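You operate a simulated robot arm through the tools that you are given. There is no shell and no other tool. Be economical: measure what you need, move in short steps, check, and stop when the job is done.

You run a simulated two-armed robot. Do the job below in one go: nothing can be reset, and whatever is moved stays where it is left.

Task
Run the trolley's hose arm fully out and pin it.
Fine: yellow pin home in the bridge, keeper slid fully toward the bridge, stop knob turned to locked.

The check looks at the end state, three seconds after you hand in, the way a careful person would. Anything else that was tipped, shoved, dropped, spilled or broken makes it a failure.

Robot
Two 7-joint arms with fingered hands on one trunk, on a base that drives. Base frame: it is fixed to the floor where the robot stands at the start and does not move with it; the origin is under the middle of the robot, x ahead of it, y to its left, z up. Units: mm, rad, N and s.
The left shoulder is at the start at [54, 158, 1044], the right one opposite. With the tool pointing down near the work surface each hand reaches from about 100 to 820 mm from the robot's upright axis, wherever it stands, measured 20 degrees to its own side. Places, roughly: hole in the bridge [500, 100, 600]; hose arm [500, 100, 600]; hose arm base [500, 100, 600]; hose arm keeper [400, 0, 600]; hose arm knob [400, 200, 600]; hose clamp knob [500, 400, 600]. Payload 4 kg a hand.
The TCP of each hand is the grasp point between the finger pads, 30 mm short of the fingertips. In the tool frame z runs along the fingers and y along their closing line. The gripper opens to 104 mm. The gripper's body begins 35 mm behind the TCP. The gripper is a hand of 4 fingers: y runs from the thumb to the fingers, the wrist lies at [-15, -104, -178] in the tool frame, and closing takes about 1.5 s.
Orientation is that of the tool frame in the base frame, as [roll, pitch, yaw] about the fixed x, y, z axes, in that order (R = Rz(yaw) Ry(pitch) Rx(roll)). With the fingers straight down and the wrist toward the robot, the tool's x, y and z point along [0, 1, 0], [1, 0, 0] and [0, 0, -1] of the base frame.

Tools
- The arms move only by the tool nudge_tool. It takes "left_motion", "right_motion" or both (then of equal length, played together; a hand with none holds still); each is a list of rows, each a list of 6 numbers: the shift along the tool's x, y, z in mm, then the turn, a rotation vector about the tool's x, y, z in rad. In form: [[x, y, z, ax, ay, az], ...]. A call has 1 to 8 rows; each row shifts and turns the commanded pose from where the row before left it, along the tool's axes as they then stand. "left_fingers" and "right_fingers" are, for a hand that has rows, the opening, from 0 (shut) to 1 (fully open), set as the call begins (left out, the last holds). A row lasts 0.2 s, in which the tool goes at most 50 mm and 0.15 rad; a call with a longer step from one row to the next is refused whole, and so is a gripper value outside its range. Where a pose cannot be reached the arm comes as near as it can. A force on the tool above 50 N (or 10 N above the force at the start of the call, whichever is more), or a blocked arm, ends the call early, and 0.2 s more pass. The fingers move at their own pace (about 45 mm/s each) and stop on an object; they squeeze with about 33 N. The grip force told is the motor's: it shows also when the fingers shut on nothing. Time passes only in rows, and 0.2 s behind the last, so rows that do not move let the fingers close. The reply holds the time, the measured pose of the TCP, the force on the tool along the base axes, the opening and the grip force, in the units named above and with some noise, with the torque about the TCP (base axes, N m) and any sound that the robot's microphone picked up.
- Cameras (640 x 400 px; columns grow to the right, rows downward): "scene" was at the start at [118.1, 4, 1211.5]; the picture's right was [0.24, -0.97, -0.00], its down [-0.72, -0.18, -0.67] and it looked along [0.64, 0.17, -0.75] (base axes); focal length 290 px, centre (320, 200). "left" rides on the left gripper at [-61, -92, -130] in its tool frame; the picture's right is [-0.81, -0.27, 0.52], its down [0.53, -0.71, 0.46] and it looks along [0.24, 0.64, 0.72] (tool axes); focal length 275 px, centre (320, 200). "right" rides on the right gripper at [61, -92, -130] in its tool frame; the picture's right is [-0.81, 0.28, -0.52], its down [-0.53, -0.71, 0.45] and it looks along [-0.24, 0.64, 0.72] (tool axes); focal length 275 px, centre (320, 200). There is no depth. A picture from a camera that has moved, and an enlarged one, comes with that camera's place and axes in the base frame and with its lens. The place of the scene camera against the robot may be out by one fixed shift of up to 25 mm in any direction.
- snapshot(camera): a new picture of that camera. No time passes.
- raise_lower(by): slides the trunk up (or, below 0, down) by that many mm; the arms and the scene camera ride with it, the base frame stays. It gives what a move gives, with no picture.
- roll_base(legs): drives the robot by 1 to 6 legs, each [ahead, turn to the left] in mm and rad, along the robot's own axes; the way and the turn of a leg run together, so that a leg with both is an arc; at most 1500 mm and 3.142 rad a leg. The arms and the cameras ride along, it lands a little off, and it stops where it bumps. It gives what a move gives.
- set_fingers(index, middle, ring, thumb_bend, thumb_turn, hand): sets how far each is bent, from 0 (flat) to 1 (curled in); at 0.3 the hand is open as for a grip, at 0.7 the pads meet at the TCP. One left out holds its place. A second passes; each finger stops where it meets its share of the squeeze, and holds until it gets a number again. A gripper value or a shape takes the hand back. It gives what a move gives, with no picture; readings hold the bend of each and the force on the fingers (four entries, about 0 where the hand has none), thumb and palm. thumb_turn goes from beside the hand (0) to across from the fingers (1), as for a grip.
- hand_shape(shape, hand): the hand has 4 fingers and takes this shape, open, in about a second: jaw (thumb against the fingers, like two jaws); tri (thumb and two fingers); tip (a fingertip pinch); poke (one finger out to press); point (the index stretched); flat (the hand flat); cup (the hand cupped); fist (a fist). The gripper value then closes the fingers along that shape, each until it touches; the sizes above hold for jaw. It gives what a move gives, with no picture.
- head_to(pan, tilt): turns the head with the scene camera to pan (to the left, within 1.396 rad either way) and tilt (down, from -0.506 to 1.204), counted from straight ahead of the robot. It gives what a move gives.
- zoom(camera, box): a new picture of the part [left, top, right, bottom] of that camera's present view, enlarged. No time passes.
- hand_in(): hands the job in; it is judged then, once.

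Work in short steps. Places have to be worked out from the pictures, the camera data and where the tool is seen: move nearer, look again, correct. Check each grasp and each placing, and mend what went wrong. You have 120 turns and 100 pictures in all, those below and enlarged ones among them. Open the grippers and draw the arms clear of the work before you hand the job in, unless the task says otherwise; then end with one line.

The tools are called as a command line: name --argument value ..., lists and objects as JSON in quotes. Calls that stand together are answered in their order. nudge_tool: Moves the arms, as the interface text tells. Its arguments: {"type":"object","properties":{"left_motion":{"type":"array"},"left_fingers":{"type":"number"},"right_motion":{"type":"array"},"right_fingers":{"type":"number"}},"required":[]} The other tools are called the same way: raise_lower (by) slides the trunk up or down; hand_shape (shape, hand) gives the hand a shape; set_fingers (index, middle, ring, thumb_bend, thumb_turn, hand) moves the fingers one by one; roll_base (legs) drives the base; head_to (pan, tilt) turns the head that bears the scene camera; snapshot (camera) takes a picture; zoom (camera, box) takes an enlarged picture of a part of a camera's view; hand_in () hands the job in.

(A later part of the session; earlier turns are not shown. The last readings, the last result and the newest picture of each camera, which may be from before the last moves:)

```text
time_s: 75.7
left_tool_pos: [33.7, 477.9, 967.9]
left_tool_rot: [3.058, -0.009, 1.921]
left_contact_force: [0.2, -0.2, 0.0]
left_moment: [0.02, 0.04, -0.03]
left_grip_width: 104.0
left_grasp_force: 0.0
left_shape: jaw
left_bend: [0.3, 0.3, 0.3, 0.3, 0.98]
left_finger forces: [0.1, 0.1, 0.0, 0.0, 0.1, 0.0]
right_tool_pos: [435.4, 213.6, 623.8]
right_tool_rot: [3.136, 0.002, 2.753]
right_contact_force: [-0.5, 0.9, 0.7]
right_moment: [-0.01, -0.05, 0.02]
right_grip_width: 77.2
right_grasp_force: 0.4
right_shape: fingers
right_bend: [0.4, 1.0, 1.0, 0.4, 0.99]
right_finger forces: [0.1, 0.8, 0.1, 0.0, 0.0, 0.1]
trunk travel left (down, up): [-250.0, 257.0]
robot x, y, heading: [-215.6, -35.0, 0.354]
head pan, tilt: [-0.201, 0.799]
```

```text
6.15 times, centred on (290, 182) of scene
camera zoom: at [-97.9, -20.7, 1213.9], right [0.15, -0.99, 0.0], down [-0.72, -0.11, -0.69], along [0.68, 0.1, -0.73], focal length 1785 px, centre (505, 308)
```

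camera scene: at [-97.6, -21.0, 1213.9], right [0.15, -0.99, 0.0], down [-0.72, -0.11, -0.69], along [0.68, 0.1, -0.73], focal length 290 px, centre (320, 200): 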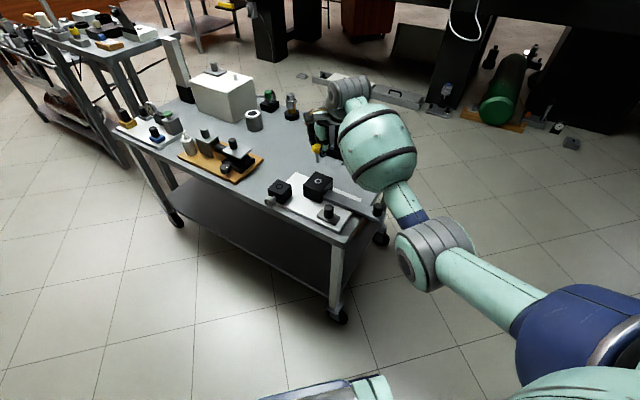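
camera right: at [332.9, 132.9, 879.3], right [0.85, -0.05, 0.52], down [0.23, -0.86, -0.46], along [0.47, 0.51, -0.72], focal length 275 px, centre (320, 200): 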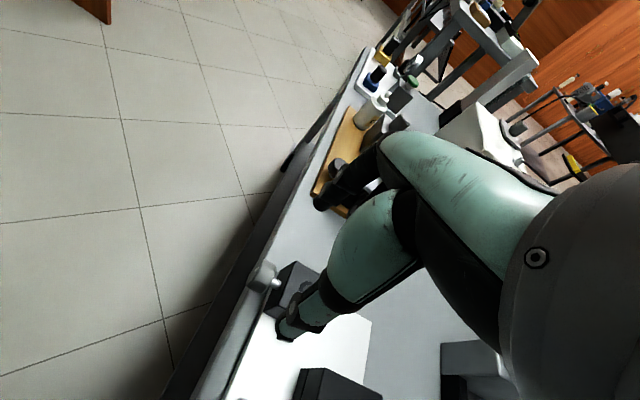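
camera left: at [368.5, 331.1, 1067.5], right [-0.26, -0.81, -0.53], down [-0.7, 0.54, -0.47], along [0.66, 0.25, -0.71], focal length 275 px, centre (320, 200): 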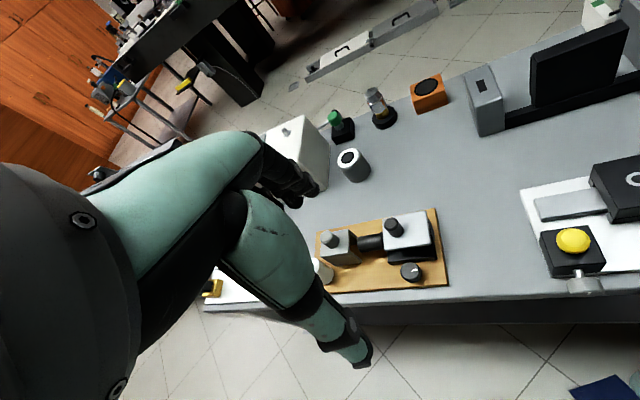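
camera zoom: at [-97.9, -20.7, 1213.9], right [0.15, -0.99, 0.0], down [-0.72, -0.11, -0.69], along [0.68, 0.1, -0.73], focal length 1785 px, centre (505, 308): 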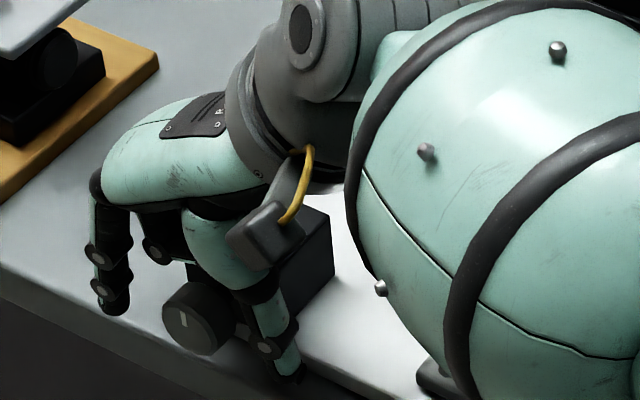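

In position, straddling the knob. I close index and thumb.

set_fingers --hand "right" --index 0.85 --thumb_bend 0.85

zoom --camera "scene" --box '[250, 150, 330, 215]'

```text
time_s: 76.7
left_tool_pos: [35.4, 477.8, 967.2]
left_tool_rot: [3.058, -0.01, 1.923]
left_contact_force: [0.1, 0.3, 0.1]
left_moment: [0.04, 0.0, 0.0]
left_grip_width: 104.0
left_grasp_force: 0.1
left_shape: jaw
left_bend: [0.3, 0.3, 0.3, 0.3, 0.98]
left_finger forces: [0.0, 0.0, 0.1, 0.0, 0.0, 0.0]
right_tool_pos: [435.9, 211.0, 623.1]
right_tool_rot: [3.139, 0.003, 2.753]
right_contact_force: [-7.9, -11.8, -6.3]
right_moment: [-0.2, -0.22, 0.1]
right_grip_width: 17.9
right_grasp_force: 24.4
right_shape: fingers
right_bend: [0.71, 1.0, 1.0, 0.64, 1.0]
right_finger forces: [12.5, 6.1, 2.2, 0.1, 27.8, 0.0]
trunk travel left (down, up): [-250.0, 257.0]
robot x, y, heading: [-216.1, -32.1, 0.35]
head pan, tilt: [-0.201, 0.799]
```

```text
6.15 times, centred on (290, 182) of scene
camera zoom: at [-97.9, -21.4, 1213.9], right [0.15, -0.99, 0.0], down [-0.72, -0.11, -0.69], along [0.68, 0.1, -0.73], focal length 1785 px, centre (505, 308)
```

zoom: 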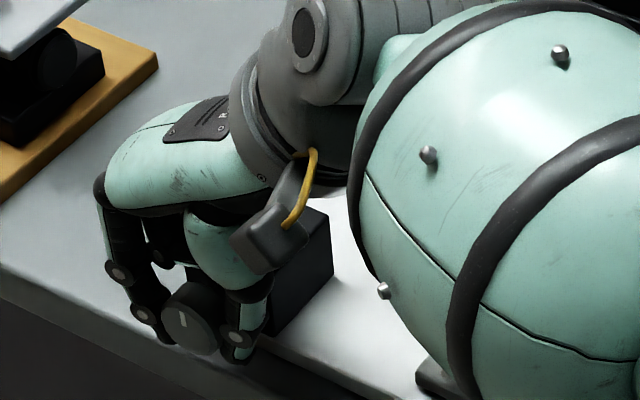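

Knob gripped. I try turning clockwise (seen from its face) by 0.3 rad about the knob axis and check the reaction torque.

nudge_tool --right_motion '[[0, -1.1, -0.1, -0.1, 0, 0], [0, -1.1, -0.1, -0.1, 0, 0], [0, -1.1, -0.1, -0.1, 0, 0], [0, 0, 0, 0, 0, 0]]'

zoom --camera "scene" --box '[250, 165, 310, 215]'

```text
time_s: 77.7
left_tool_pos: [35.6, 478.8, 965.5]
left_tool_rot: [3.061, -0.011, 1.923]
left_contact_force: [0.3, 0.7, 0.5]
left_moment: [-0.01, 0.0, -0.01]
left_grip_width: 103.9
left_grasp_force: 0.0
left_shape: jaw
left_bend: [0.3, 0.3, 0.3, 0.3, 0.98]
left_finger forces: [0.0, 0.0, 0.0, 0.1, 0.1, 0.0]
right_tool_pos: [434.2, 206.2, 621.5]
right_tool_rot: [2.842, 0.002, 2.753]
right_contact_force: [-2.0, -14.2, -21.1]
right_moment: [-0.65, 0.05, -0.15]
right_grip_width: 16.1
right_grasp_force: 20.8
right_shape: fingers
right_bend: [0.71, 1.0, 1.0, 0.69, 1.0]
right_finger forces: [18.1, 0.1, 0.1, 0.0, 24.2, 0.0]
trunk travel left (down, up): [-250.0, 257.0]
robot x, y, heading: [-218.4, -32.9, 0.358]
head pan, tilt: [-0.201, 0.799]
```

```text
8.00 times, centred on (280, 190) of scene
camera zoom: at [-95.4, -20.8, 1213.6], right [0.15, -0.99, 0.0], down [-0.72, -0.11, -0.69], along [0.68, 0.1, -0.73], focal length 2320 px, centre (640, 280)
```

zoom: 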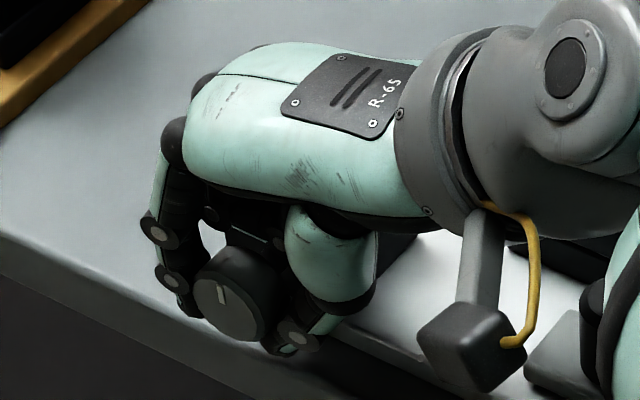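

The mark did not move and there was clear resistance: it is at that end. I turn back and on counterclockwise.

nudge_tool --right_motion '[[0, 1.1, 0.1, 0.1, 0, 0], [0, 1.1, 0.1, 0.1, 0, 0], [0, 1.1, 0.1, 0.1, 0, 0], [0, 1.1, 0.1, 0.1, 0, 0], [0, 1.1, 0.1, 0.1, 0, 0], [0, 1.1, 0.1, 0.1, 0, 0], [0, 1.1, 0.1, 0.1, 0, 0], [0, 0, 0, 0, 0, 0]]'

zoom --camera "scene" --box '[250, 165, 310, 215]'

```text
time_s: 79.5
left_tool_pos: [36.3, 479.0, 965.4]
left_tool_rot: [3.061, -0.008, 1.923]
left_contact_force: [0.8, -0.1, -0.1]
left_moment: [0.02, 0.04, 0.0]
left_grip_width: 104.2
left_grasp_force: 0.0
left_shape: jaw
left_bend: [0.3, 0.3, 0.3, 0.3, 0.98]
left_finger forces: [0.0, 0.0, 0.1, 0.0, 0.1, 0.0]
right_tool_pos: [405.4, 198.7, 643.3]
right_tool_rot: [-2.767, 0.008, 2.764]
right_contact_force: [0.5, -0.3, 0.5]
right_moment: [0.02, 0.03, 0.02]
right_grip_width: 0.1
right_grasp_force: 0.0
right_shape: fingers
right_bend: [0.72, 1.0, 1.0, 0.79, 1.0]
right_finger forces: [0.0, 0.1, 0.0, 0.1, 0.0, 0.1]
right hand out of reach, approached as far as the arm can: row 4, 5, 6, 7
trunk travel left (down, up): [-250.0, 257.0]
robot x, y, heading: [-214.1, -33.2, 0.349]
head pan, tilt: [-0.201, 0.799]
```

```text
8.00 times, centred on (280, 190) of scene
camera zoom: at [-94.8, -20.3, 1213.6], right [0.15, -0.99, 0.0], down [-0.72, -0.11, -0.69], along [0.68, 0.1, -0.73], focal length 2320 px, centre (640, 280)
```

zoom: 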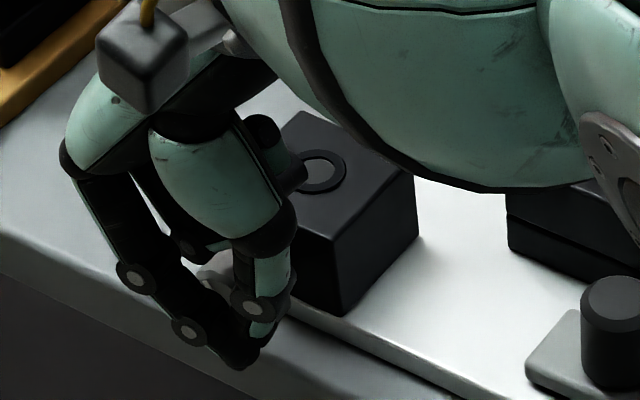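

The arm ran out of reach leaning that way and slipped off the knob to the front. I lift, level, and then drive the base a bit closer.

nudge_tool --right_motion '[[0, 0, -20, 0, 0, 0], [0, 0, -30, -0.1, 0, 0], [0, 0, -30, -0.13, 0, 0], [0, 0, -20, -0.14, 0, 0], [0, 0, 0, 0, 0, 0]]'

zoom --camera "scene" --box '[240, 140, 390, 240]'

```text
time_s: 80.7
left_tool_pos: [34.6, 478.0, 964.9]
left_tool_rot: [3.058, -0.009, 1.92]
left_contact_force: [0.1, -0.2, -0.5]
left_moment: [0.0, 0.0, 0.03]
left_grip_width: 103.9
left_grasp_force: 0.0
left_shape: jaw
left_bend: [0.3, 0.3, 0.3, 0.3, 0.98]
left_finger forces: [0.0, 0.1, 0.1, 0.1, 0.0, 0.0]
right_tool_pos: [459.1, 256.5, 730.8]
right_tool_rot: [-3.139, 0.017, 2.759]
right_contact_force: [-0.2, 0.3, -0.2]
right_moment: [0.01, -0.02, 0.0]
right_grip_width: 0.3
right_grasp_force: 0.0
right_shape: fingers
right_bend: [0.72, 1.0, 1.0, 0.79, 1.0]
right_finger forces: [0.0, 0.0, 0.1, 0.0, 0.0, 0.0]
right hand out of reach, approached as far as the arm can: row 2, 3, 4
trunk travel left (down, up): [-250.0, 257.0]
robot x, y, heading: [-214.4, -34.1, 0.348]
head pan, tilt: [-0.201, 0.799]
```

```text
4.00 times, centred on (315, 190) of scene
camera zoom: at [-98.0, -20.4, 1213.9], right [0.15, -0.99, 0.0], down [-0.72, -0.11, -0.69], along [0.68, 0.1, -0.73], focal length 1160 px, centre (340, 240)
```

zoom: 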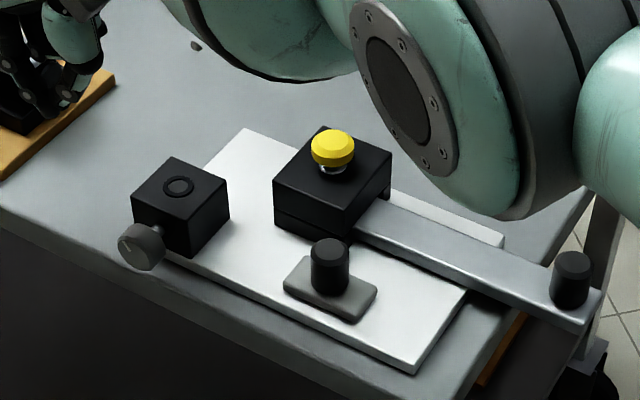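

Everything else is intact. I check the knob's mark now.

zoom --camera "scene" --box '[262, 182, 302, 212]'

```text
13.33 times, centred on (282, 197) of scene
camera zoom: at [-98.0, -20.4, 1213.9], right [0.15, -0.99, 0.0], down [-0.72, -0.11, -0.69], along [0.68, 0.1, -0.73], focal length 3867 px, centre (827, 240)
```

zoom: 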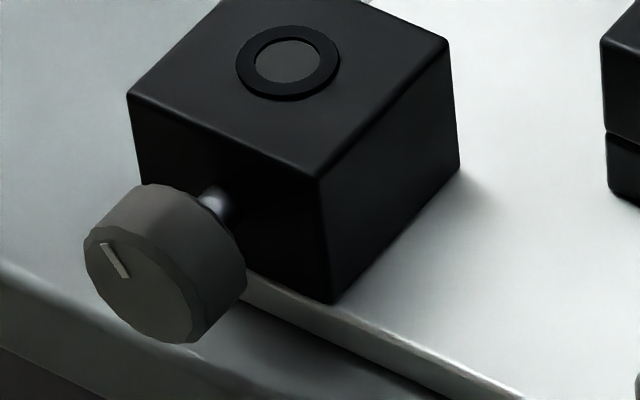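

It turned about 20° counterclockwise and had begun to go, so that is the way. I bring the hand back above the front, then drive the base forward 90 mm to get reach for leaning left.

nudge_tool --right_motion '[[0, 0, -20, 0, 0, 0], [4, -25, -20, 0, 0, 0], [8, -35, -15, 0, 0, 0], [8, -35, -15, 0, 0, 0], [8, -25, 0, 0, 0, 0], [0, 0, 0, 0, 0, 0]]'

set_fingers --hand "right" --index 0.4 --thumb_bend 0.4

roll_base --legs '[[90, 0]]'

```text
time_s: 82.1
left_tool_pos: [34.0, 478.1, 966.7]
left_tool_rot: [3.058, -0.01, 1.923]
left_contact_force: [0.2, -0.9, -0.2]
left_moment: [-0.01, 0.02, 0.0]
left_grip_width: 104.1
left_grasp_force: 0.2
left_shape: jaw
left_bend: [0.3, 0.3, 0.3, 0.3, 0.98]
left_finger forces: [0.0, 0.0, 0.1, 0.0, 0.1, 0.0]
right_tool_pos: [490.0, 230.7, 791.1]
right_tool_rot: [-3.14, 0.019, 2.761]
right_contact_force: [-0.7, 0.4, -0.6]
right_moment: [0.02, 0.02, 0.01]
right_grip_width: 0.0
right_grasp_force: 0.0
right_shape: fingers
right_bend: [0.72, 1.0, 1.0, 0.79, 1.0]
right_finger forces: [0.0, 0.0, 0.0, 0.1, 0.1, 0.0]
right hand out of reach, approached as far as the arm can: row 1, 2, 3, 4, 5
trunk travel left (down, up): [-250.0, 257.0]
robot x, y, heading: [-216.2, -30.0, 0.345]
head pan, tilt: [-0.201, 0.799]
```

```text
time_s: 83.1
left_tool_pos: [34.4, 478.3, 966.2]
left_tool_rot: [3.059, -0.009, 1.922]
left_contact_force: [0.2, 0.0, -0.8]
left_moment: [0.0, -0.01, 0.0]
left_grip_width: 103.9
left_grasp_force: 0.1
left_shape: jaw
left_bend: [0.3, 0.3, 0.3, 0.3, 0.98]
left_finger forces: [0.1, 0.1, 0.1, 0.0, 0.0, 0.0]
right_tool_pos: [489.4, 230.8, 791.1]
right_tool_rot: [-3.139, 0.021, 2.761]
right_contact_force: [-0.6, 0.2, 0.5]
right_moment: [0.0, 0.0, 0.02]
right_grip_width: 77.3
right_grasp_force: 0.1
right_shape: fingers
right_bend: [0.4, 1.0, 1.0, 0.4, 0.99]
right_finger forces: [0.1, 0.1, 0.0, 0.1, 0.0, 0.0]
trunk travel left (down, up): [-250.0, 257.0]
robot x, y, heading: [-215.0, -32.9, 0.35]
head pan, tilt: [-0.201, 0.799]
```

```text
time_s: 84.3
left_tool_pos: [123.2, 510.9, 965.5]
left_tool_rot: [3.062, -0.008, 1.924]
left_contact_force: [0.4, 0.3, -0.4]
left_moment: [-0.03, 0.01, 0.02]
left_grip_width: 104.1
left_grasp_force: 0.0
left_shape: jaw
left_bend: [0.3, 0.3, 0.3, 0.3, 0.98]
left_finger forces: [0.1, 0.0, 0.0, 0.0, 0.0, 0.0]
right_tool_pos: [578.0, 263.4, 787.6]
right_tool_rot: [-3.136, 0.017, 2.761]
right_contact_force: [0.2, -0.4, 0.4]
right_moment: [0.01, -0.01, 0.02]
right_grip_width: 77.4
right_grasp_force: 0.0
right_shape: fingers
right_bend: [0.4, 1.0, 1.0, 0.4, 0.99]
right_finger forces: [0.0, 0.0, 0.1, 0.1, 0.0, 0.0]
trunk travel left (down, up): [-250.0, 257.0]
robot x, y, heading: [-127.8, 2.3, 0.35]
head pan, tilt: [-0.201, 0.799]
```

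I let the arm settle to its commanded pose now that it's closer.

nudge_tool --right_motion '[[0, 0, 0, 0, 0, 0], [0, 0, 0, 0, 0, 0]]'

snapshot --camera "scene"

```text
time_s: 85.1
left_tool_pos: [96.3, 501.6, 976.9]
left_tool_rot: [3.029, -0.011, 1.926]
left_contact_force: [-1.1, -0.2, -0.6]
left_moment: [-0.01, -0.05, 0.0]
left_grip_width: 104.1
left_grasp_force: 0.0
left_shape: jaw
left_bend: [0.3, 0.3, 0.3, 0.3, 0.98]
left_finger forces: [0.0, 0.0, 0.1, 0.0, 0.0, 0.0]
right_tool_pos: [591.8, 298.5, 883.6]
right_tool_rot: [2.98, 0.143, 2.784]
right_contact_force: [-1.1, -0.6, -1.9]
right_moment: [0.1, -0.06, -0.02]
right_grip_width: 78.1
right_grasp_force: 0.2
right_shape: fingers
right_bend: [0.4, 1.0, 1.0, 0.4, 0.99]
right_finger forces: [0.0, 0.0, 0.0, 0.0, 0.0, 0.0]
trunk travel left (down, up): [-250.0, 257.0]
robot x, y, heading: [-131.9, -2.7, 0.352]
head pan, tilt: [-0.201, 0.799]
stopped in row 2 (right hand): the arm was blocked; the commanded pose is now the measured one
```

```text
15 pictures are left
camera scene: at [-15.2, 10.5, 1214.5], right [0.15, -0.99, 0.0], down [-0.72, -0.11, -0.69], along [0.68, 0.1, -0.72], focal length 290 px, centre (320, 200)
```

scene: 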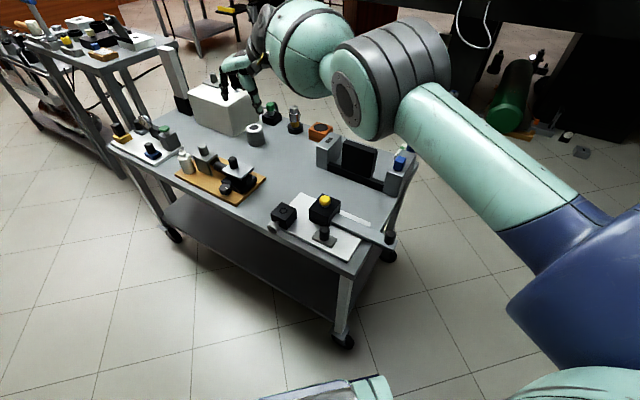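

The arm had been nearly straight and strayed; commanded pose is now reset. I draw the hand back toward the robot, levelling it, to regain a bent-elbow posture.

nudge_tool --right_motion '[[0, 0, 0, 0.08, 0.07, 0], [0, 0, 0, 0.08, 0.07, 0], [12, -36, 0, 0, 0, 0], [12, -36, 0, 0, 0, 0], [12, -36, 0, 0, 0, 0], [12, -36, 0, 0, 0, 0], [0, 0, 0, 0, 0, 0]]'

```text
time_s: 86.7
left_tool_pos: [100.1, 502.4, 976.5]
left_tool_rot: [3.034, -0.01, 1.924]
left_contact_force: [0.3, -0.4, -0.2]
left_moment: [0.02, 0.02, 0.01]
left_grip_width: 104.3
left_grasp_force: 0.0
left_shape: jaw
left_bend: [0.3, 0.3, 0.3, 0.3, 0.98]
left_finger forces: [0.0, 0.0, 0.0, 0.0, 0.0, 0.0]
right_tool_pos: [577.2, 241.4, 858.4]
right_tool_rot: [-3.091, -0.034, 2.783]
right_contact_force: [0.1, 0.5, 0.4]
right_moment: [-0.01, -0.02, 0.0]
right_grip_width: 78.0
right_grasp_force: 0.0
right_shape: fingers
right_bend: [0.4, 1.0, 1.0, 0.4, 0.99]
right_finger forces: [0.0, 0.0, 0.0, 0.1, 0.1, 0.0]
right hand out of reach, approached as far as the arm can: row 1, 2, 3, 4, 5, 6
trunk travel left (down, up): [-250.0, 257.0]
robot x, y, heading: [-130.3, -1.2, 0.35]
head pan, tilt: [-0.201, 0.799]
```

Still limited, probably by the wrist yaw in this posture. I rotate the yaw back toward the neutral (1.95).

nudge_tool --right_motion '[[0, 0, 0, 0, 0, 0.14], [0, 0, 0, 0, 0, 0.14], [0, 0, 0, 0, 0, 0.14], [0, 0, 0, 0, 0, 0.14], [0, 0, 0, 0, 0, 0.14], [0, 0, 0, 0, 0, 0.14], [0, 0, 0, 0, 0, 0]]'

snapshot --camera "scene"

```text
time_s: 88.3
left_tool_pos: [100.1, 501.4, 975.6]
left_tool_rot: [3.034, -0.011, 1.924]
left_contact_force: [0.4, 0.4, -0.1]
left_moment: [-0.02, -0.01, -0.02]
left_grip_width: 104.0
left_grasp_force: 0.2
left_shape: jaw
left_bend: [0.3, 0.3, 0.3, 0.3, 0.98]
left_finger forces: [0.1, 0.0, 0.0, 0.0, 0.0, 0.1]
right_tool_pos: [598.8, 256.7, 858.0]
right_tool_rot: [-3.078, 0.013, 1.942]
right_contact_force: [0.2, -0.9, 0.4]
right_moment: [-0.04, 0.0, 0.01]
right_grip_width: 78.1
right_grasp_force: 0.2
right_shape: fingers
right_bend: [0.4, 1.0, 1.0, 0.4, 0.99]
right_finger forces: [0.0, 0.0, 0.0, 0.1, 0.0, 0.0]
right hand out of reach, approached as far as the arm can: row 1, 2, 3, 4
trunk travel left (down, up): [-250.0, 257.0]
robot x, y, heading: [-130.4, -4.0, 0.349]
head pan, tilt: [-0.201, 0.799]
```

```text
14 pictures are left
camera scene: at [-11.1, 10.8, 1213.9], right [0.15, -0.99, 0.0], down [-0.72, -0.11, -0.69], along [0.68, 0.1, -0.73], focal length 290 px, centre (320, 200)
```

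scene: 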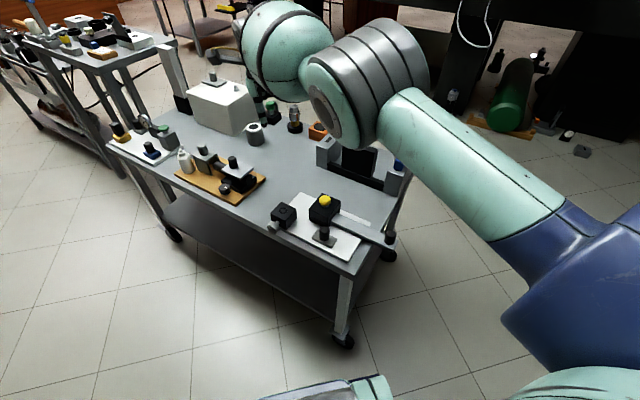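

Reachable again. Now draw the hand back toward the robot with this yaw.

nudge_tool --right_motion '[[-22, -30, -4, -0.03, 0, 0], [-22, -30, -4, -0.03, 0, 0], [-22, -30, -4, 0, 0, 0], [-22, -30, -4, 0, 0, 0], [-22, -30, -4, 0, 0, 0], [0, 0, 0, 0, 0, 0]]'

```text
time_s: 89.7
left_tool_pos: [100.4, 500.9, 977.2]
left_tool_rot: [3.032, -0.01, 1.925]
left_contact_force: [0.1, -0.3, 0.5]
left_moment: [-0.01, -0.01, -0.02]
left_grip_width: 103.9
left_grasp_force: 0.1
left_shape: jaw
left_bend: [0.3, 0.3, 0.3, 0.3, 0.98]
left_finger forces: [0.0, 0.1, 0.0, 0.1, 0.0, 0.0]
right_tool_pos: [657.8, 190.2, 891.9]
right_tool_rot: [3.139, 0.017, 1.943]
right_contact_force: [0.4, -0.7, -1.2]
right_moment: [0.0, 0.02, -0.01]
right_grip_width: 78.1
right_grasp_force: 0.1
right_shape: fingers
right_bend: [0.4, 1.0, 1.0, 0.4, 0.99]
right_finger forces: [0.0, 0.1, 0.1, 0.0, 0.0, 0.0]
right hand out of reach, approached as far as the arm can: row 1, 2, 3, 4, 5
trunk travel left (down, up): [-250.0, 257.0]
robot x, y, heading: [-129.4, -4.3, 0.351]
head pan, tilt: [-0.201, 0.799]
```

The IK is stuck on a straight-elbow branch. I swing the hand to the robot's right side, where the start posture was, to let the elbow bend normally.

nudge_tool --right_motion '[[-39, 12, -5, 0, 0, 0], [-39, 12, -5, 0, 0, 0], [-39, 12, -5, 0, 0, 0], [-39, 12, -5, 0, 0, 0], [-39, 12, -5, 0, 0, 0], [-39, 12, 0, 0, 0, 0], [0, 0, 0, 0, 0, 0]]'

snapshot --camera "scene"

```text
time_s: 91.3
left_tool_pos: [98.9, 502.7, 976.3]
left_tool_rot: [3.032, -0.011, 1.925]
left_contact_force: [0.1, -0.3, -0.1]
left_moment: [-0.03, -0.05, -0.01]
left_grip_width: 103.9
left_grasp_force: 0.1
left_shape: jaw
left_bend: [0.3, 0.3, 0.3, 0.3, 0.98]
left_finger forces: [0.0, 0.1, 0.1, 0.0, 0.1, 0.0]
right_tool_pos: [735.5, -29.6, 900.9]
right_tool_rot: [-3.111, 0.02, 1.939]
right_contact_force: [-0.2, 1.2, -0.3]
right_moment: [-0.02, 0.03, 0.02]
right_grip_width: 77.8
right_grasp_force: 0.1
right_shape: fingers
right_bend: [0.4, 1.0, 1.0, 0.4, 0.99]
right_finger forces: [0.0, 0.1, 0.0, 0.0, 0.0, 0.0]
right hand out of reach, approached as far as the arm can: row 1, 2, 3, 4, 5, 6
trunk travel left (down, up): [-250.0, 257.0]
robot x, y, heading: [-126.1, -2.7, 0.349]
head pan, tilt: [-0.201, 0.799]
```

```text
13 pictures are left
camera scene: at [-11.3, 11.6, 1213.9], right [0.15, -0.99, 0.0], down [-0.72, -0.11, -0.69], along [0.68, 0.1, -0.73], focal length 290 px, centre (320, 200)
```

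scene: 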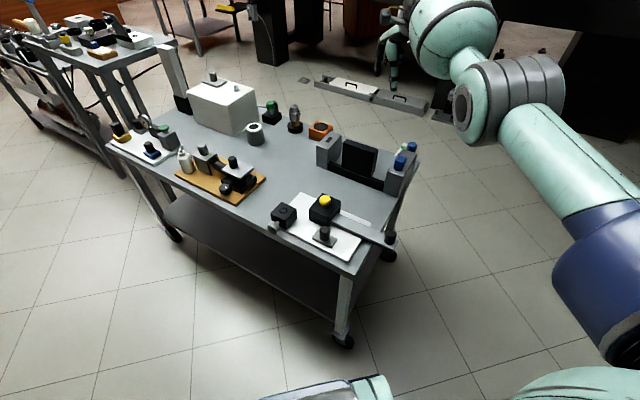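

The right arm is clear of everything; I'll leave it and use the fresh left arm. With the robot standing at the trolley's right corner facing about 0.9 rad, the knob is 675 mm straight ahead and the needed hand yaw is nearly natural. I drive there: turn right, advance, turn left.

roll_base --legs '[[0, -1.45], [394, 0]]'

```text
time_s: 96.6
left_tool_pos: [422.5, -209.9, 981.2]
left_tool_rot: [3.019, -0.011, 0.486]
left_contact_force: [-0.1, 0.2, -0.9]
left_moment: [0.01, -0.03, -0.01]
left_grip_width: 103.8
left_grasp_force: 0.0
left_shape: jaw
left_bend: [0.3, 0.3, 0.3, 0.3, 0.97]
left_finger forces: [0.0, 0.1, 0.0, 0.1, 0.0, 0.0]
right_tool_pos: [-40.8, -882.7, 858.4]
right_tool_rot: [-3.029, 0.027, 0.493]
right_contact_force: [0.6, 0.4, -0.8]
right_moment: [0.0, 0.01, -0.01]
right_grip_width: 77.9
right_grasp_force: 0.0
right_shape: fingers
right_bend: [0.4, 1.0, 1.0, 0.4, 0.99]
right_finger forces: [0.1, 0.0, 0.1, 0.0, 0.1, 0.0]
trunk travel left (down, up): [-250.0, 257.0]
robot x, y, heading: [-89.7, -57.4, -1.136]
head pan, tilt: [-0.201, 0.799]
stopped in leg 2: the robot was blocked; the commanded pose is now the measured one
```

Blocked after ~70 mm. I look around.

head_to --pan 0.0 --tilt 0.75

snapshot --camera "scene"

```text
time_s: 97.3
left_tool_pos: [418.9, -204.3, 983.5]
left_tool_rot: [3.01, -0.011, 0.487]
left_contact_force: [0.5, -0.8, -0.2]
left_moment: [-0.01, -0.02, 0.05]
left_grip_width: 104.0
left_grasp_force: 0.1
left_shape: jaw
left_bend: [0.3, 0.3, 0.3, 0.3, 0.97]
left_finger forces: [0.0, 0.1, 0.1, 0.0, 0.1, 0.0]
right_tool_pos: [-42.6, -879.6, 865.6]
right_tool_rot: [-3.037, 0.029, 0.492]
right_contact_force: [-0.3, -0.4, -0.2]
right_moment: [0.0, 0.0, -0.02]
right_grip_width: 78.3
right_grasp_force: 0.1
right_shape: fingers
right_bend: [0.4, 1.0, 1.0, 0.4, 0.99]
right_finger forces: [0.0, 0.1, 0.0, 0.0, 0.0, 0.0]
trunk travel left (down, up): [-250.0, 257.0]
robot x, y, heading: [-89.6, -58.3, -1.139]
head pan, tilt: [0.0, 0.75]
```

```text
12 pictures are left
camera scene: at [-40.8, -189.5, 1217.9], right [-0.91, -0.42, 0.0], down [-0.29, 0.63, -0.72], along [0.3, -0.66, -0.69], focal length 290 px, centre (320, 200)
```

scene: 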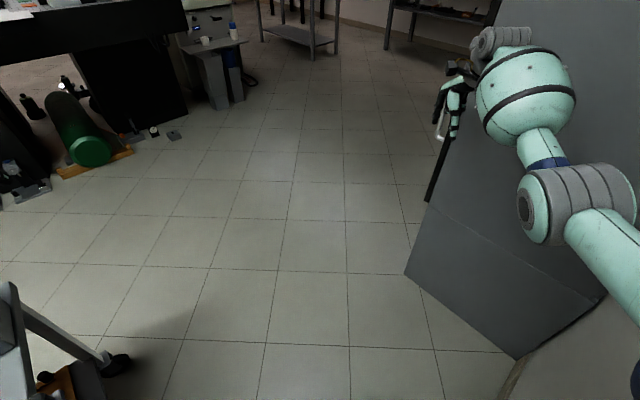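

A large grey cabinet stands to the right. I look straight down ahead of the base for what blocked it.

head_to --pan 0.3 --tilt 1.2

snapshot --camera "scene"

```text
time_s: 98.2
left_tool_pos: [420.2, -206.0, 984.1]
left_tool_rot: [3.014, -0.01, 0.485]
left_contact_force: [0.8, -0.4, -1.1]
left_moment: [0.0, 0.04, 0.0]
left_grip_width: 104.1
left_grasp_force: 0.0
left_shape: jaw
left_bend: [0.3, 0.3, 0.3, 0.3, 0.97]
left_finger forces: [0.1, 0.0, 0.1, 0.0, 0.1, 0.0]
right_tool_pos: [-42.1, -879.7, 863.7]
right_tool_rot: [-3.034, 0.031, 0.493]
right_contact_force: [-1.2, 0.4, -0.4]
right_moment: [0.04, 0.01, 0.01]
right_grip_width: 78.1
right_grasp_force: 0.0
right_shape: fingers
right_bend: [0.4, 1.0, 1.0, 0.4, 0.99]
right_finger forces: [0.1, 0.0, 0.1, 0.0, 0.0, 0.0]
trunk travel left (down, up): [-250.0, 257.0]
robot x, y, heading: [-92.9, -59.6, -1.131]
head pan, tilt: [0.3, 1.201]
```

```text
11 pictures are left
camera scene: at [-37.9, -156.4, 1186.5], right [-0.74, -0.67, 0.0], down [-0.63, 0.7, -0.35], along [0.24, -0.26, -0.94], focal length 290 px, centre (320, 200)
```

scene: 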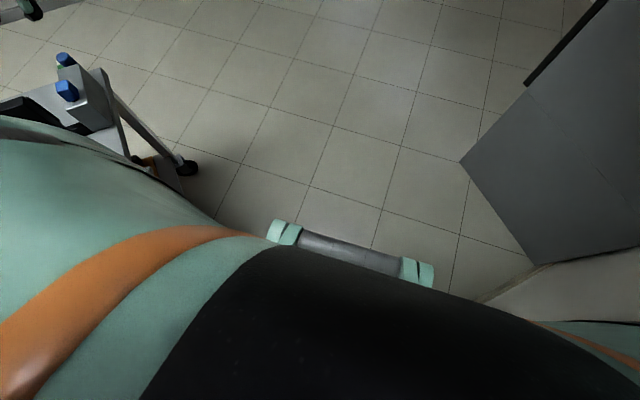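

I'll go for a different stance: from about here, facing 0.9 rad, the knob is at the right arm's natural side (24° right, 580 mm). I turn left 2.03 rad (arms pass high), then work on refolding the right arm.

roll_base --legs '[[-30, 0], [0, 2.03]]'

nudge_tool --right_motion '[[0, -12, 0, 0, 0, 0], [0, -12, 0, 0, 0, 0], [0, 0, 0, 0, 0, 0]]'

```text
time_s: 103.0
left_tool_pos: [74.8, 451.9, 992.4]
left_tool_rot: [2.977, -0.007, 1.946]
left_contact_force: [-0.2, -0.5, -0.2]
left_moment: [-0.02, 0.0, -0.01]
left_grip_width: 103.9
left_grasp_force: 0.1
left_shape: jaw
left_bend: [0.3, 0.3, 0.3, 0.3, 0.98]
left_finger forces: [0.0, 0.0, 0.0, 0.0, 0.0, 0.0]
right_tool_pos: [700.7, -79.6, 883.5]
right_tool_rot: [-3.061, 0.033, 1.955]
right_contact_force: [-0.2, -0.9, -0.3]
right_moment: [-0.04, -0.03, -0.03]
right_grip_width: 77.8
right_grasp_force: 0.0
right_shape: fingers
right_bend: [0.4, 1.0, 1.0, 0.4, 0.99]
right_finger forces: [0.0, 0.0, 0.1, 0.0, 0.1, 0.0]
trunk travel left (down, up): [-250.0, 257.0]
robot x, y, heading: [-98.3, -42.6, 0.331]
head pan, tilt: [0.3, 1.201]
stopped in leg 2: the robot was blocked; the commanded pose is now the measured one
```

```text
time_s: 103.8
left_tool_pos: [76.5, 451.4, 993.0]
left_tool_rot: [2.981, -0.009, 1.95]
left_contact_force: [0.3, -0.2, 0.7]
left_moment: [-0.01, -0.03, 0.0]
left_grip_width: 104.0
left_grasp_force: 0.0
left_shape: jaw
left_bend: [0.3, 0.3, 0.3, 0.3, 0.98]
left_finger forces: [0.0, 0.0, 0.0, 0.0, 0.0, 0.1]
right_tool_pos: [679.5, -89.2, 882.9]
right_tool_rot: [-3.059, 0.036, 1.956]
right_contact_force: [0.0, 0.3, 1.0]
right_moment: [0.01, -0.02, -0.04]
right_grip_width: 77.8
right_grasp_force: 0.1
right_shape: fingers
right_bend: [0.4, 1.0, 1.0, 0.4, 0.99]
right_finger forces: [0.0, 0.0, 0.0, 0.1, 0.1, 0.0]
trunk travel left (down, up): [-250.0, 257.0]
robot x, y, heading: [-99.2, -39.9, 0.334]
head pan, tilt: [0.3, 1.201]
```

The turn stopped at 0.33 rad, but the right arm now folds normally. I fold it in further and check the trolley with a picture.

nudge_tool --right_motion '[[0, -25, 0, 0, 0, 0], [0, -25, 0, 0, 0, 0], [0, -25, 0, 0, 0, 0], [0, -25, 0, 0, 0, 0], [0, -25, 0, 0, 0, 0], [0, -25, 0, 0, 0, 0], [0, 0, 0, 0, 0, 0]]'

head_to --pan 0.0 --tilt 0.85

snapshot --camera "scene"

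```text
time_s: 105.4
left_tool_pos: [77.1, 452.1, 993.3]
left_tool_rot: [2.982, -0.009, 1.948]
left_contact_force: [-0.8, 0.1, 0.2]
left_moment: [-0.01, 0.01, -0.03]
left_grip_width: 103.7
left_grasp_force: 0.0
left_shape: jaw
left_bend: [0.3, 0.3, 0.3, 0.3, 0.98]
left_finger forces: [0.0, 0.0, 0.0, 0.0, 0.0, 0.0]
right_tool_pos: [538.9, -145.1, 896.5]
right_tool_rot: [-3.059, 0.032, 1.954]
right_contact_force: [-0.3, -0.3, -0.6]
right_moment: [-0.01, 0.0, 0.02]
right_grip_width: 77.7
right_grasp_force: 0.0
right_shape: fingers
right_bend: [0.4, 1.0, 1.0, 0.4, 0.99]
right_finger forces: [0.0, 0.0, 0.1, 0.0, 0.0, 0.0]
trunk travel left (down, up): [-250.0, 257.0]
robot x, y, heading: [-99.7, -43.9, 0.333]
head pan, tilt: [0.3, 1.201]
```

```text
time_s: 106.2
left_tool_pos: [76.1, 450.8, 990.7]
left_tool_rot: [2.979, -0.012, 1.949]
left_contact_force: [-0.3, 0.2, -0.1]
left_moment: [0.01, 0.01, -0.02]
left_grip_width: 103.8
left_grasp_force: 0.0
left_shape: jaw
left_bend: [0.3, 0.3, 0.3, 0.3, 0.98]
left_finger forces: [0.0, 0.0, 0.1, 0.0, 0.0, 0.1]
right_tool_pos: [539.4, -145.2, 896.4]
right_tool_rot: [-3.061, 0.032, 1.954]
right_contact_force: [0.5, 0.5, -0.3]
right_moment: [0.02, 0.01, 0.03]
right_grip_width: 78.0
right_grasp_force: 0.1
right_shape: fingers
right_bend: [0.4, 1.0, 1.0, 0.4, 0.99]
right_finger forces: [0.1, 0.0, 0.1, 0.0, 0.0, 0.0]
trunk travel left (down, up): [-250.0, 257.0]
robot x, y, heading: [-97.2, -40.7, 0.333]
head pan, tilt: [0.0, 0.85]
```

```text
10 pictures are left
camera scene: at [12.1, -17.6, 1209.8], right [0.33, -0.95, 0.0], down [-0.72, -0.25, -0.65], along [0.61, 0.21, -0.76], focal length 290 px, centre (320, 200)
```

scene: 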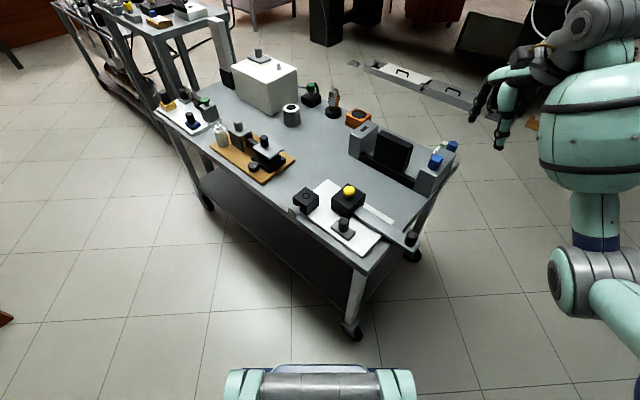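

Trolley, pin and keeper are undisturbed, and the right arm is folded in its normal posture. I back up 60 mm and carry the right hand (levelled) over the front of the plate.

roll_base --legs '[[-60, 0]]'

nudge_tool --right_motion '[[0, 0, 0, -0.08, 0.03, 0], [37, 7.5, 15, 0, 0, 0], [37, 7.5, 15, 0, 0, 0], [37, 7.5, 15, 0, 0, 0], [37, 7.5, 15, 0, 0, 0], [37, 7.5, 15, 0, 0, 0], [37, 7.5, 15, 0, 0, 0], [0, 0, 0, 0, 0, 0]]'

```text
time_s: 107.2
left_tool_pos: [32.7, 437.1, 985.9]
left_tool_rot: [3.004, -0.012, 1.95]
left_contact_force: [0.6, 0.9, -0.1]
left_moment: [0.01, 0.0, 0.04]
left_grip_width: 104.0
left_grasp_force: 0.2
left_shape: jaw
left_bend: [0.3, 0.3, 0.3, 0.3, 0.98]
left_finger forces: [0.1, 0.0, 0.0, 0.0, 0.0, 0.0]
right_tool_pos: [495.5, -160.2, 886.9]
right_tool_rot: [-3.042, 0.029, 1.955]
right_contact_force: [-0.7, 0.1, 0.1]
right_moment: [0.01, 0.03, -0.04]
right_grip_width: 77.9
right_grasp_force: 0.0
right_shape: fingers
right_bend: [0.4, 1.0, 1.0, 0.4, 0.99]
right_finger forces: [0.1, 0.1, 0.0, 0.1, 0.1, 0.0]
trunk travel left (down, up): [-250.0, 257.0]
robot x, y, heading: [-157.0, -62.4, 0.33]
head pan, tilt: [0.0, 0.85]
```

```text
time_s: 109.0
left_tool_pos: [16.9, 428.9, 996.6]
left_tool_rot: [2.97, -0.007, 1.945]
left_contact_force: [-1.0, -1.1, 0.3]
left_moment: [0.01, -0.01, 0.01]
left_grip_width: 104.0
left_grasp_force: 0.2
left_shape: jaw
left_bend: [0.3, 0.3, 0.3, 0.3, 0.98]
left_finger forces: [0.0, 0.1, 0.0, 0.1, 0.1, 0.1]
right_tool_pos: [439.0, 57.8, 809.5]
right_tool_rot: [3.141, 0.002, 1.954]
right_contact_force: [-0.1, -0.5, 0.0]
right_moment: [0.02, -0.05, -0.02]
right_grip_width: 77.7
right_grasp_force: 0.1
right_shape: fingers
right_bend: [0.4, 1.0, 1.0, 0.4, 0.99]
right_finger forces: [0.1, 0.0, 0.0, 0.0, 0.1, 0.1]
trunk travel left (down, up): [-250.0, 257.0]
robot x, y, heading: [-159.0, -57.8, 0.331]
head pan, tilt: [0.0, 0.85]
```

Exactly on target. Now turn the yaw to 2.755.

nudge_tool --right_motion '[[0, 0, 0, 0, 0, -0.135], [0, 0, 0, 0, 0, -0.135], [0, 0, 0, 0, 0, -0.135], [0, 0, 0, 0, 0, -0.135], [0, 0, 0, 0, 0, -0.135], [0, 0, 0, 0, 0, -0.125], [0, 0, 0, 0, 0, 0]]'

```text
time_s: 110.6
left_tool_pos: [17.1, 430.4, 994.4]
left_tool_rot: [2.971, -0.007, 1.947]
left_contact_force: [0.3, 0.0, -0.7]
left_moment: [-0.01, 0.01, -0.03]
left_grip_width: 104.1
left_grasp_force: 0.0
left_shape: jaw
left_bend: [0.3, 0.3, 0.3, 0.3, 0.98]
left_finger forces: [0.0, 0.0, 0.0, 0.0, 0.0, 0.0]
right_tool_pos: [438.0, 57.4, 807.0]
right_tool_rot: [-3.141, 0.002, 2.754]
right_contact_force: [-0.6, -0.4, 0.2]
right_moment: [0.02, -0.01, -0.01]
right_grip_width: 78.0
right_grasp_force: 0.0
right_shape: fingers
right_bend: [0.4, 1.0, 1.0, 0.4, 0.99]
right_finger forces: [0.0, 0.1, 0.1, 0.0, 0.1, 0.0]
trunk travel left (down, up): [-250.0, 257.0]
robot x, y, heading: [-157.7, -63.1, 0.331]
head pan, tilt: [0.0, 0.85]
```

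Go above the knob at [433, 210, 700].

nudge_tool --right_motion '[[12.4, 27.9, 21.4, 0, 0, 0], [12.4, 27.9, 21.4, 0, 0, 0], [12.4, 27.9, 21.4, 0, 0, 0], [12.4, 27.9, 21.4, 0, 0, 0], [12.4, 27.9, 21.4, 0, 0, 0], [0, 0, 0, 0, 0, 0]]'

```text
time_s: 112.0
left_tool_pos: [17.7, 428.9, 995.2]
left_tool_rot: [2.97, -0.008, 1.945]
left_contact_force: [-0.1, 0.0, 0.2]
left_moment: [0.02, -0.01, 0.01]
left_grip_width: 104.0
left_grasp_force: 0.1
left_shape: jaw
left_bend: [0.3, 0.3, 0.3, 0.3, 0.98]
left_finger forces: [0.0, 0.0, 0.0, 0.1, 0.1, 0.0]
right_tool_pos: [433.9, 210.0, 700.3]
right_tool_rot: [3.141, 0.002, 2.753]
right_contact_force: [1.0, 0.5, 0.0]
right_moment: [0.01, 0.01, -0.03]
right_grip_width: 77.8
right_grasp_force: 0.0
right_shape: fingers
right_bend: [0.4, 1.0, 1.0, 0.4, 0.99]
right_finger forces: [0.0, 0.1, 0.0, 0.0, 0.0, 0.0]
trunk travel left (down, up): [-250.0, 257.0]
robot x, y, heading: [-154.4, -60.5, 0.328]
head pan, tilt: [0.0, 0.85]
```

Before gripping I test in the air that a +0.5 rad lean to the left is reachable here.

nudge_tool --right_motion '[[0, 0, 0, 0.125, 0, 0], [0, 0, 0, 0.125, 0, 0], [0, 0, 0, 0.125, 0, 0], [0, 0, 0, 0.125, 0, 0], [0, 0, 0, 0, 0, 0]]'

```text
time_s: 113.2
left_tool_pos: [16.3, 430.9, 993.9]
left_tool_rot: [2.971, -0.004, 1.944]
left_contact_force: [-0.1, 0.4, 0.1]
left_moment: [0.0, -0.01, -0.02]
left_grip_width: 103.7
left_grasp_force: 0.0
left_shape: jaw
left_bend: [0.3, 0.3, 0.3, 0.3, 0.98]
left_finger forces: [0.0, 0.0, 0.0, 0.0, 0.0, 0.0]
right_tool_pos: [411.5, 200.2, 700.2]
right_tool_rot: [-2.639, 0.003, 2.755]
right_contact_force: [-0.7, 0.0, -0.3]
right_moment: [-0.02, -0.02, -0.01]
right_grip_width: 77.8
right_grasp_force: 0.1
right_shape: fingers
right_bend: [0.4, 1.0, 1.0, 0.4, 0.99]
right_finger forces: [0.1, 0.0, 0.1, 0.0, 0.0, 0.1]
right hand out of reach, approached as far as the arm can: row 4
trunk travel left (down, up): [-250.0, 257.0]
robot x, y, heading: [-159.0, -65.4, 0.33]
head pan, tilt: [0.0, 0.85]
```

Left lean is limited to about +0.35. I test the right lean to −0.5 as well.

nudge_tool --right_motion '[[0, 0, 0, -0.125, 0, 0], [0, 0, 0, -0.125, 0, 0], [0, 0, 0, -0.125, 0, 0], [0, 0, 0, -0.125, 0, 0], [0, 0, 0, -0.125, 0, 0], [0, 0, 0, -0.125, 0, 0], [0, 0, 0, -0.125, 0, 0], [0, 0, 0, -0.125, 0, 0]]'

zoom --camera "scene" --box '[230, 110, 430, 270]'

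```text
time_s: 115.0
left_tool_pos: [16.9, 430.0, 995.9]
left_tool_rot: [2.971, -0.007, 1.945]
left_contact_force: [0.8, 0.0, 0.0]
left_moment: [0.02, -0.02, 0.01]
left_grip_width: 103.9
left_grasp_force: 0.1
left_shape: jaw
left_bend: [0.3, 0.3, 0.3, 0.3, 0.98]
left_finger forces: [0.1, 0.1, 0.0, 0.0, 0.0, 0.1]
right_tool_pos: [407.9, 194.9, 701.8]
right_tool_rot: [2.639, 0.001, 2.753]
right_contact_force: [0.2, -0.1, -0.5]
right_moment: [0.03, -0.02, -0.03]
right_grip_width: 78.2
right_grasp_force: 0.0
right_shape: fingers
right_bend: [0.4, 1.0, 1.0, 0.4, 0.99]
right_finger forces: [0.1, 0.0, 0.0, 0.0, 0.1, 0.0]
trunk travel left (down, up): [-250.0, 257.0]
robot x, y, heading: [-154.5, -61.4, 0.333]
head pan, tilt: [0.0, 0.85]
```

```text
2.50 times, centred on (330, 190) of scene
camera zoom: at [-44.6, -37.4, 1209.9], right [0.33, -0.95, 0.0], down [-0.72, -0.25, -0.65], along [0.61, 0.21, -0.76], focal length 725 px, centre (295, 225)
```

zoom: 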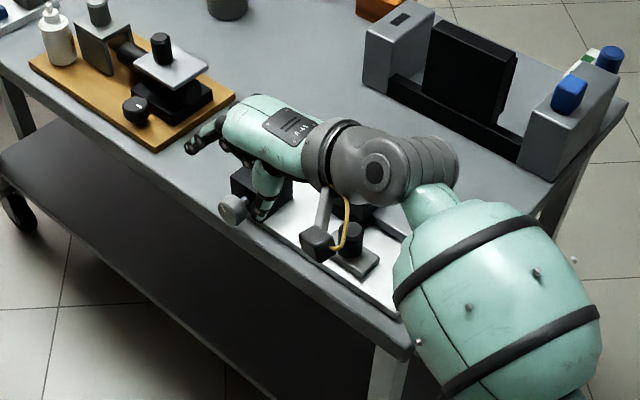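

Right lean works. I'll use strokes from −0.3 to +0.3 rad. I narrow the finger opening and pre-position along the leaned axis above the knob.

set_fingers --hand "right" --index 0.52 --thumb_bend 0.5

nudge_tool --right_motion '[[-9.3, -5.7, 17.4, 0, 0, 0], [-9.3, -5.7, 17.4, 0, 0, 0], [0, 0, 0, 0.1, 0, 0], [0, 0, 0, 0.1, 0, 0], [0, 0, 0, 0, 0, 0]]'

zoom --camera "right" --box '[180, 130, 400, 350]'

```text
time_s: 116.0
left_tool_pos: [17.3, 430.2, 994.5]
left_tool_rot: [2.97, -0.006, 1.946]
left_contact_force: [-0.7, 0.3, 0.3]
left_moment: [-0.01, 0.03, 0.04]
left_grip_width: 104.0
left_grasp_force: 0.0
left_shape: jaw
left_bend: [0.3, 0.3, 0.3, 0.3, 0.98]
left_finger forces: [0.0, 0.1, 0.0, 0.0, 0.0, 0.0]
right_tool_pos: [409.2, 195.3, 700.6]
right_tool_rot: [2.643, 0.001, 2.754]
right_contact_force: [1.5, 1.0, 0.1]
right_moment: [0.02, -0.01, 0.01]
right_grip_width: 49.6
right_grasp_force: 0.0
right_shape: fingers
right_bend: [0.52, 1.0, 1.0, 0.5, 1.0]
right_finger forces: [0.0, 0.1, 0.0, 0.1, 0.1, 0.0]
trunk travel left (down, up): [-250.0, 257.0]
robot x, y, heading: [-155.9, -63.8, 0.332]
head pan, tilt: [0.0, 0.85]
```

```text
time_s: 117.2
left_tool_pos: [17.1, 429.9, 994.3]
left_tool_rot: [2.969, -0.007, 1.946]
left_contact_force: [-1.1, 0.0, -0.3]
left_moment: [-0.02, -0.01, -0.02]
left_grip_width: 103.7
left_grasp_force: 0.0
left_shape: jaw
left_bend: [0.3, 0.3, 0.3, 0.3, 0.98]
left_finger forces: [0.0, 0.1, 0.0, 0.1, 0.0, 0.0]
right_tool_pos: [427.5, 194.0, 665.8]
right_tool_rot: [2.843, 0.001, 2.752]
right_contact_force: [0.1, -0.6, -0.3]
right_moment: [0.01, 0.02, 0.02]
right_grip_width: 49.7
right_grasp_force: 0.1
right_shape: fingers
right_bend: [0.52, 1.0, 1.0, 0.5, 1.0]
right_finger forces: [0.0, 0.0, 0.0, 0.1, 0.0, 0.1]
trunk travel left (down, up): [-250.0, 257.0]
robot x, y, heading: [-156.2, -60.2, 0.325]
head pan, tilt: [0.0, 0.85]
```

```text
1.82 times, centred on (290, 240) of right
camera zoom: at [324.3, 99.9, 762.8], right [0.79, -0.2, 0.58], down [0.29, -0.71, -0.64], along [0.54, 0.67, -0.5], focal length 500 px, centre (374, 127)
```

zoom: 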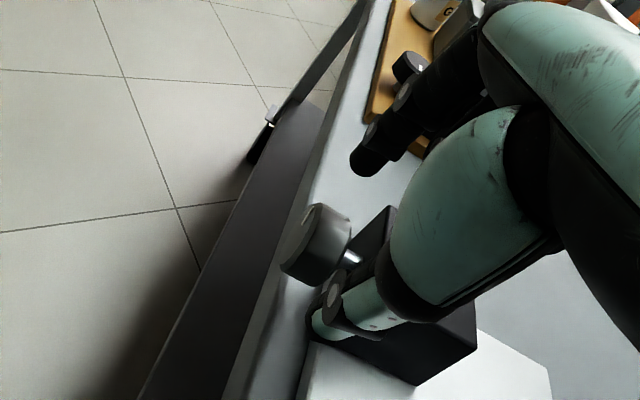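

The knob projects just where the leaned approach axis points. Descend 44 mm along the tool and grip.

nudge_tool --right_motion '[[0, 0, 15, 0, 0, 0], [0, 0, 15, 0, 0, 0], [0, 0, 14, 0, 0, 0], [0, 0, 0, 0, 0, 0]]'

set_fingers --hand "right" --index 0.85 --thumb_bend 0.85

```text
time_s: 118.2
left_tool_pos: [17.0, 428.9, 994.8]
left_tool_rot: [2.97, -0.007, 1.945]
left_contact_force: [0.1, 0.0, -1.0]
left_moment: [0.0, 0.01, -0.02]
left_grip_width: 104.0
left_grasp_force: 0.0
left_shape: jaw
left_bend: [0.3, 0.3, 0.3, 0.3, 0.98]
left_finger forces: [0.0, 0.0, 0.0, 0.0, 0.1, 0.0]
right_tool_pos: [435.3, 205.6, 623.0]
right_tool_rot: [2.842, 0.001, 2.752]
right_contact_force: [-0.3, -0.8, 1.0]
right_moment: [-0.1, 0.06, -0.06]
right_grip_width: 49.8
right_grasp_force: 0.5
right_shape: fingers
right_bend: [0.52, 1.0, 1.0, 0.5, 1.0]
right_finger forces: [0.1, 0.0, 0.0, 0.0, 2.1, 0.0]
trunk travel left (down, up): [-250.0, 257.0]
robot x, y, heading: [-154.1, -61.4, 0.334]
head pan, tilt: [0.0, 0.85]
```

```text
time_s: 119.2
left_tool_pos: [18.0, 430.0, 995.6]
left_tool_rot: [2.969, -0.007, 1.944]
left_contact_force: [0.8, 0.4, 0.0]
left_moment: [-0.03, -0.01, 0.0]
left_grip_width: 103.9
left_grasp_force: 0.0
left_shape: jaw
left_bend: [0.3, 0.3, 0.3, 0.3, 0.98]
left_finger forces: [0.0, 0.1, 0.0, 0.0, 0.1, 0.0]
right_tool_pos: [433.4, 204.9, 619.1]
right_tool_rot: [2.848, 0.001, 2.751]
right_contact_force: [-1.5, -7.0, -14.2]
right_moment: [-0.16, -0.05, -0.06]
right_grip_width: 16.0
right_grasp_force: 20.9
right_shape: fingers
right_bend: [0.72, 1.0, 1.0, 0.68, 1.0]
right_finger forces: [13.1, 3.5, 0.0, 0.0, 25.6, 0.0]
trunk travel left (down, up): [-250.0, 257.0]
robot x, y, heading: [-158.4, -63.3, 0.329]
head pan, tilt: [0.0, 0.85]
```

Gripped (index 13 N, thumb 26 N). Turn counterclockwise 0.6 rad about the knob axis.

nudge_tool --right_motion '[[0, 1.1, 0.05, 0.1, 0, 0], [0, 1.1, 0.05, 0.1, 0, 0], [0, 1.1, 0.05, 0.1, 0, 0], [0, 1.1, 0.05, 0.1, 0, 0], [0, 1.1, 0.05, 0.1, 0, 0], [0, 1.1, 0.05, 0.1, 0, 0], [0, 0, 0, 0, 0, 0]]'

zoom --camera "scene" --box '[265, 165, 345, 225]'

```text
time_s: 120.8
left_tool_pos: [16.5, 428.0, 996.4]
left_tool_rot: [2.971, -0.01, 1.943]
left_contact_force: [0.3, 0.5, -0.4]
left_moment: [0.02, -0.03, 0.04]
left_grip_width: 104.1
left_grasp_force: 0.0
left_shape: jaw
left_bend: [0.3, 0.3, 0.3, 0.3, 0.98]
left_finger forces: [0.0, 0.1, 0.0, 0.0, 0.0, 0.1]
right_tool_pos: [434.6, 207.8, 624.8]
right_tool_rot: [-2.841, 0.006, 2.753]
right_contact_force: [3.4, -15.8, 2.0]
right_moment: [-0.07, -1.57, 0.1]
right_grip_width: 18.8
right_grasp_force: 46.5
right_shape: fingers
right_bend: [0.72, 1.0, 1.0, 0.67, 1.0]
right_finger forces: [20.4, 8.8, 38.7, 0.0, 23.6, 0.0]
right hand out of reach, approached as far as the arm can: row 6
trunk travel left (down, up): [-250.0, 257.0]
robot x, y, heading: [-159.3, -63.3, 0.334]
head pan, tilt: [0.0, 0.85]
```

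```text
6.67 times, centred on (305, 195) of scene
camera zoom: at [-44.5, -38.9, 1209.9], right [0.33, -0.95, 0.0], down [-0.72, -0.25, -0.65], along [0.61, 0.21, -0.76], focal length 1934 px, centre (420, 233)
```

zoom: 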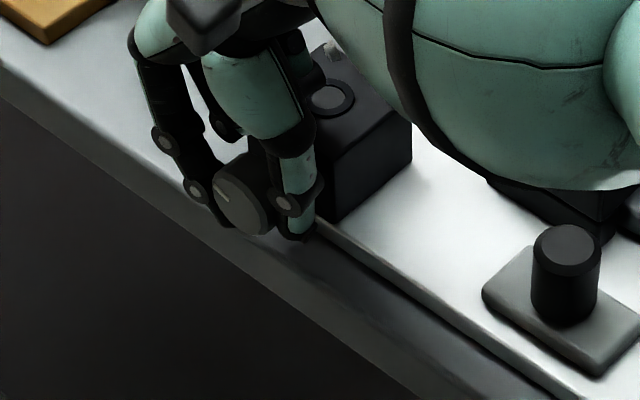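

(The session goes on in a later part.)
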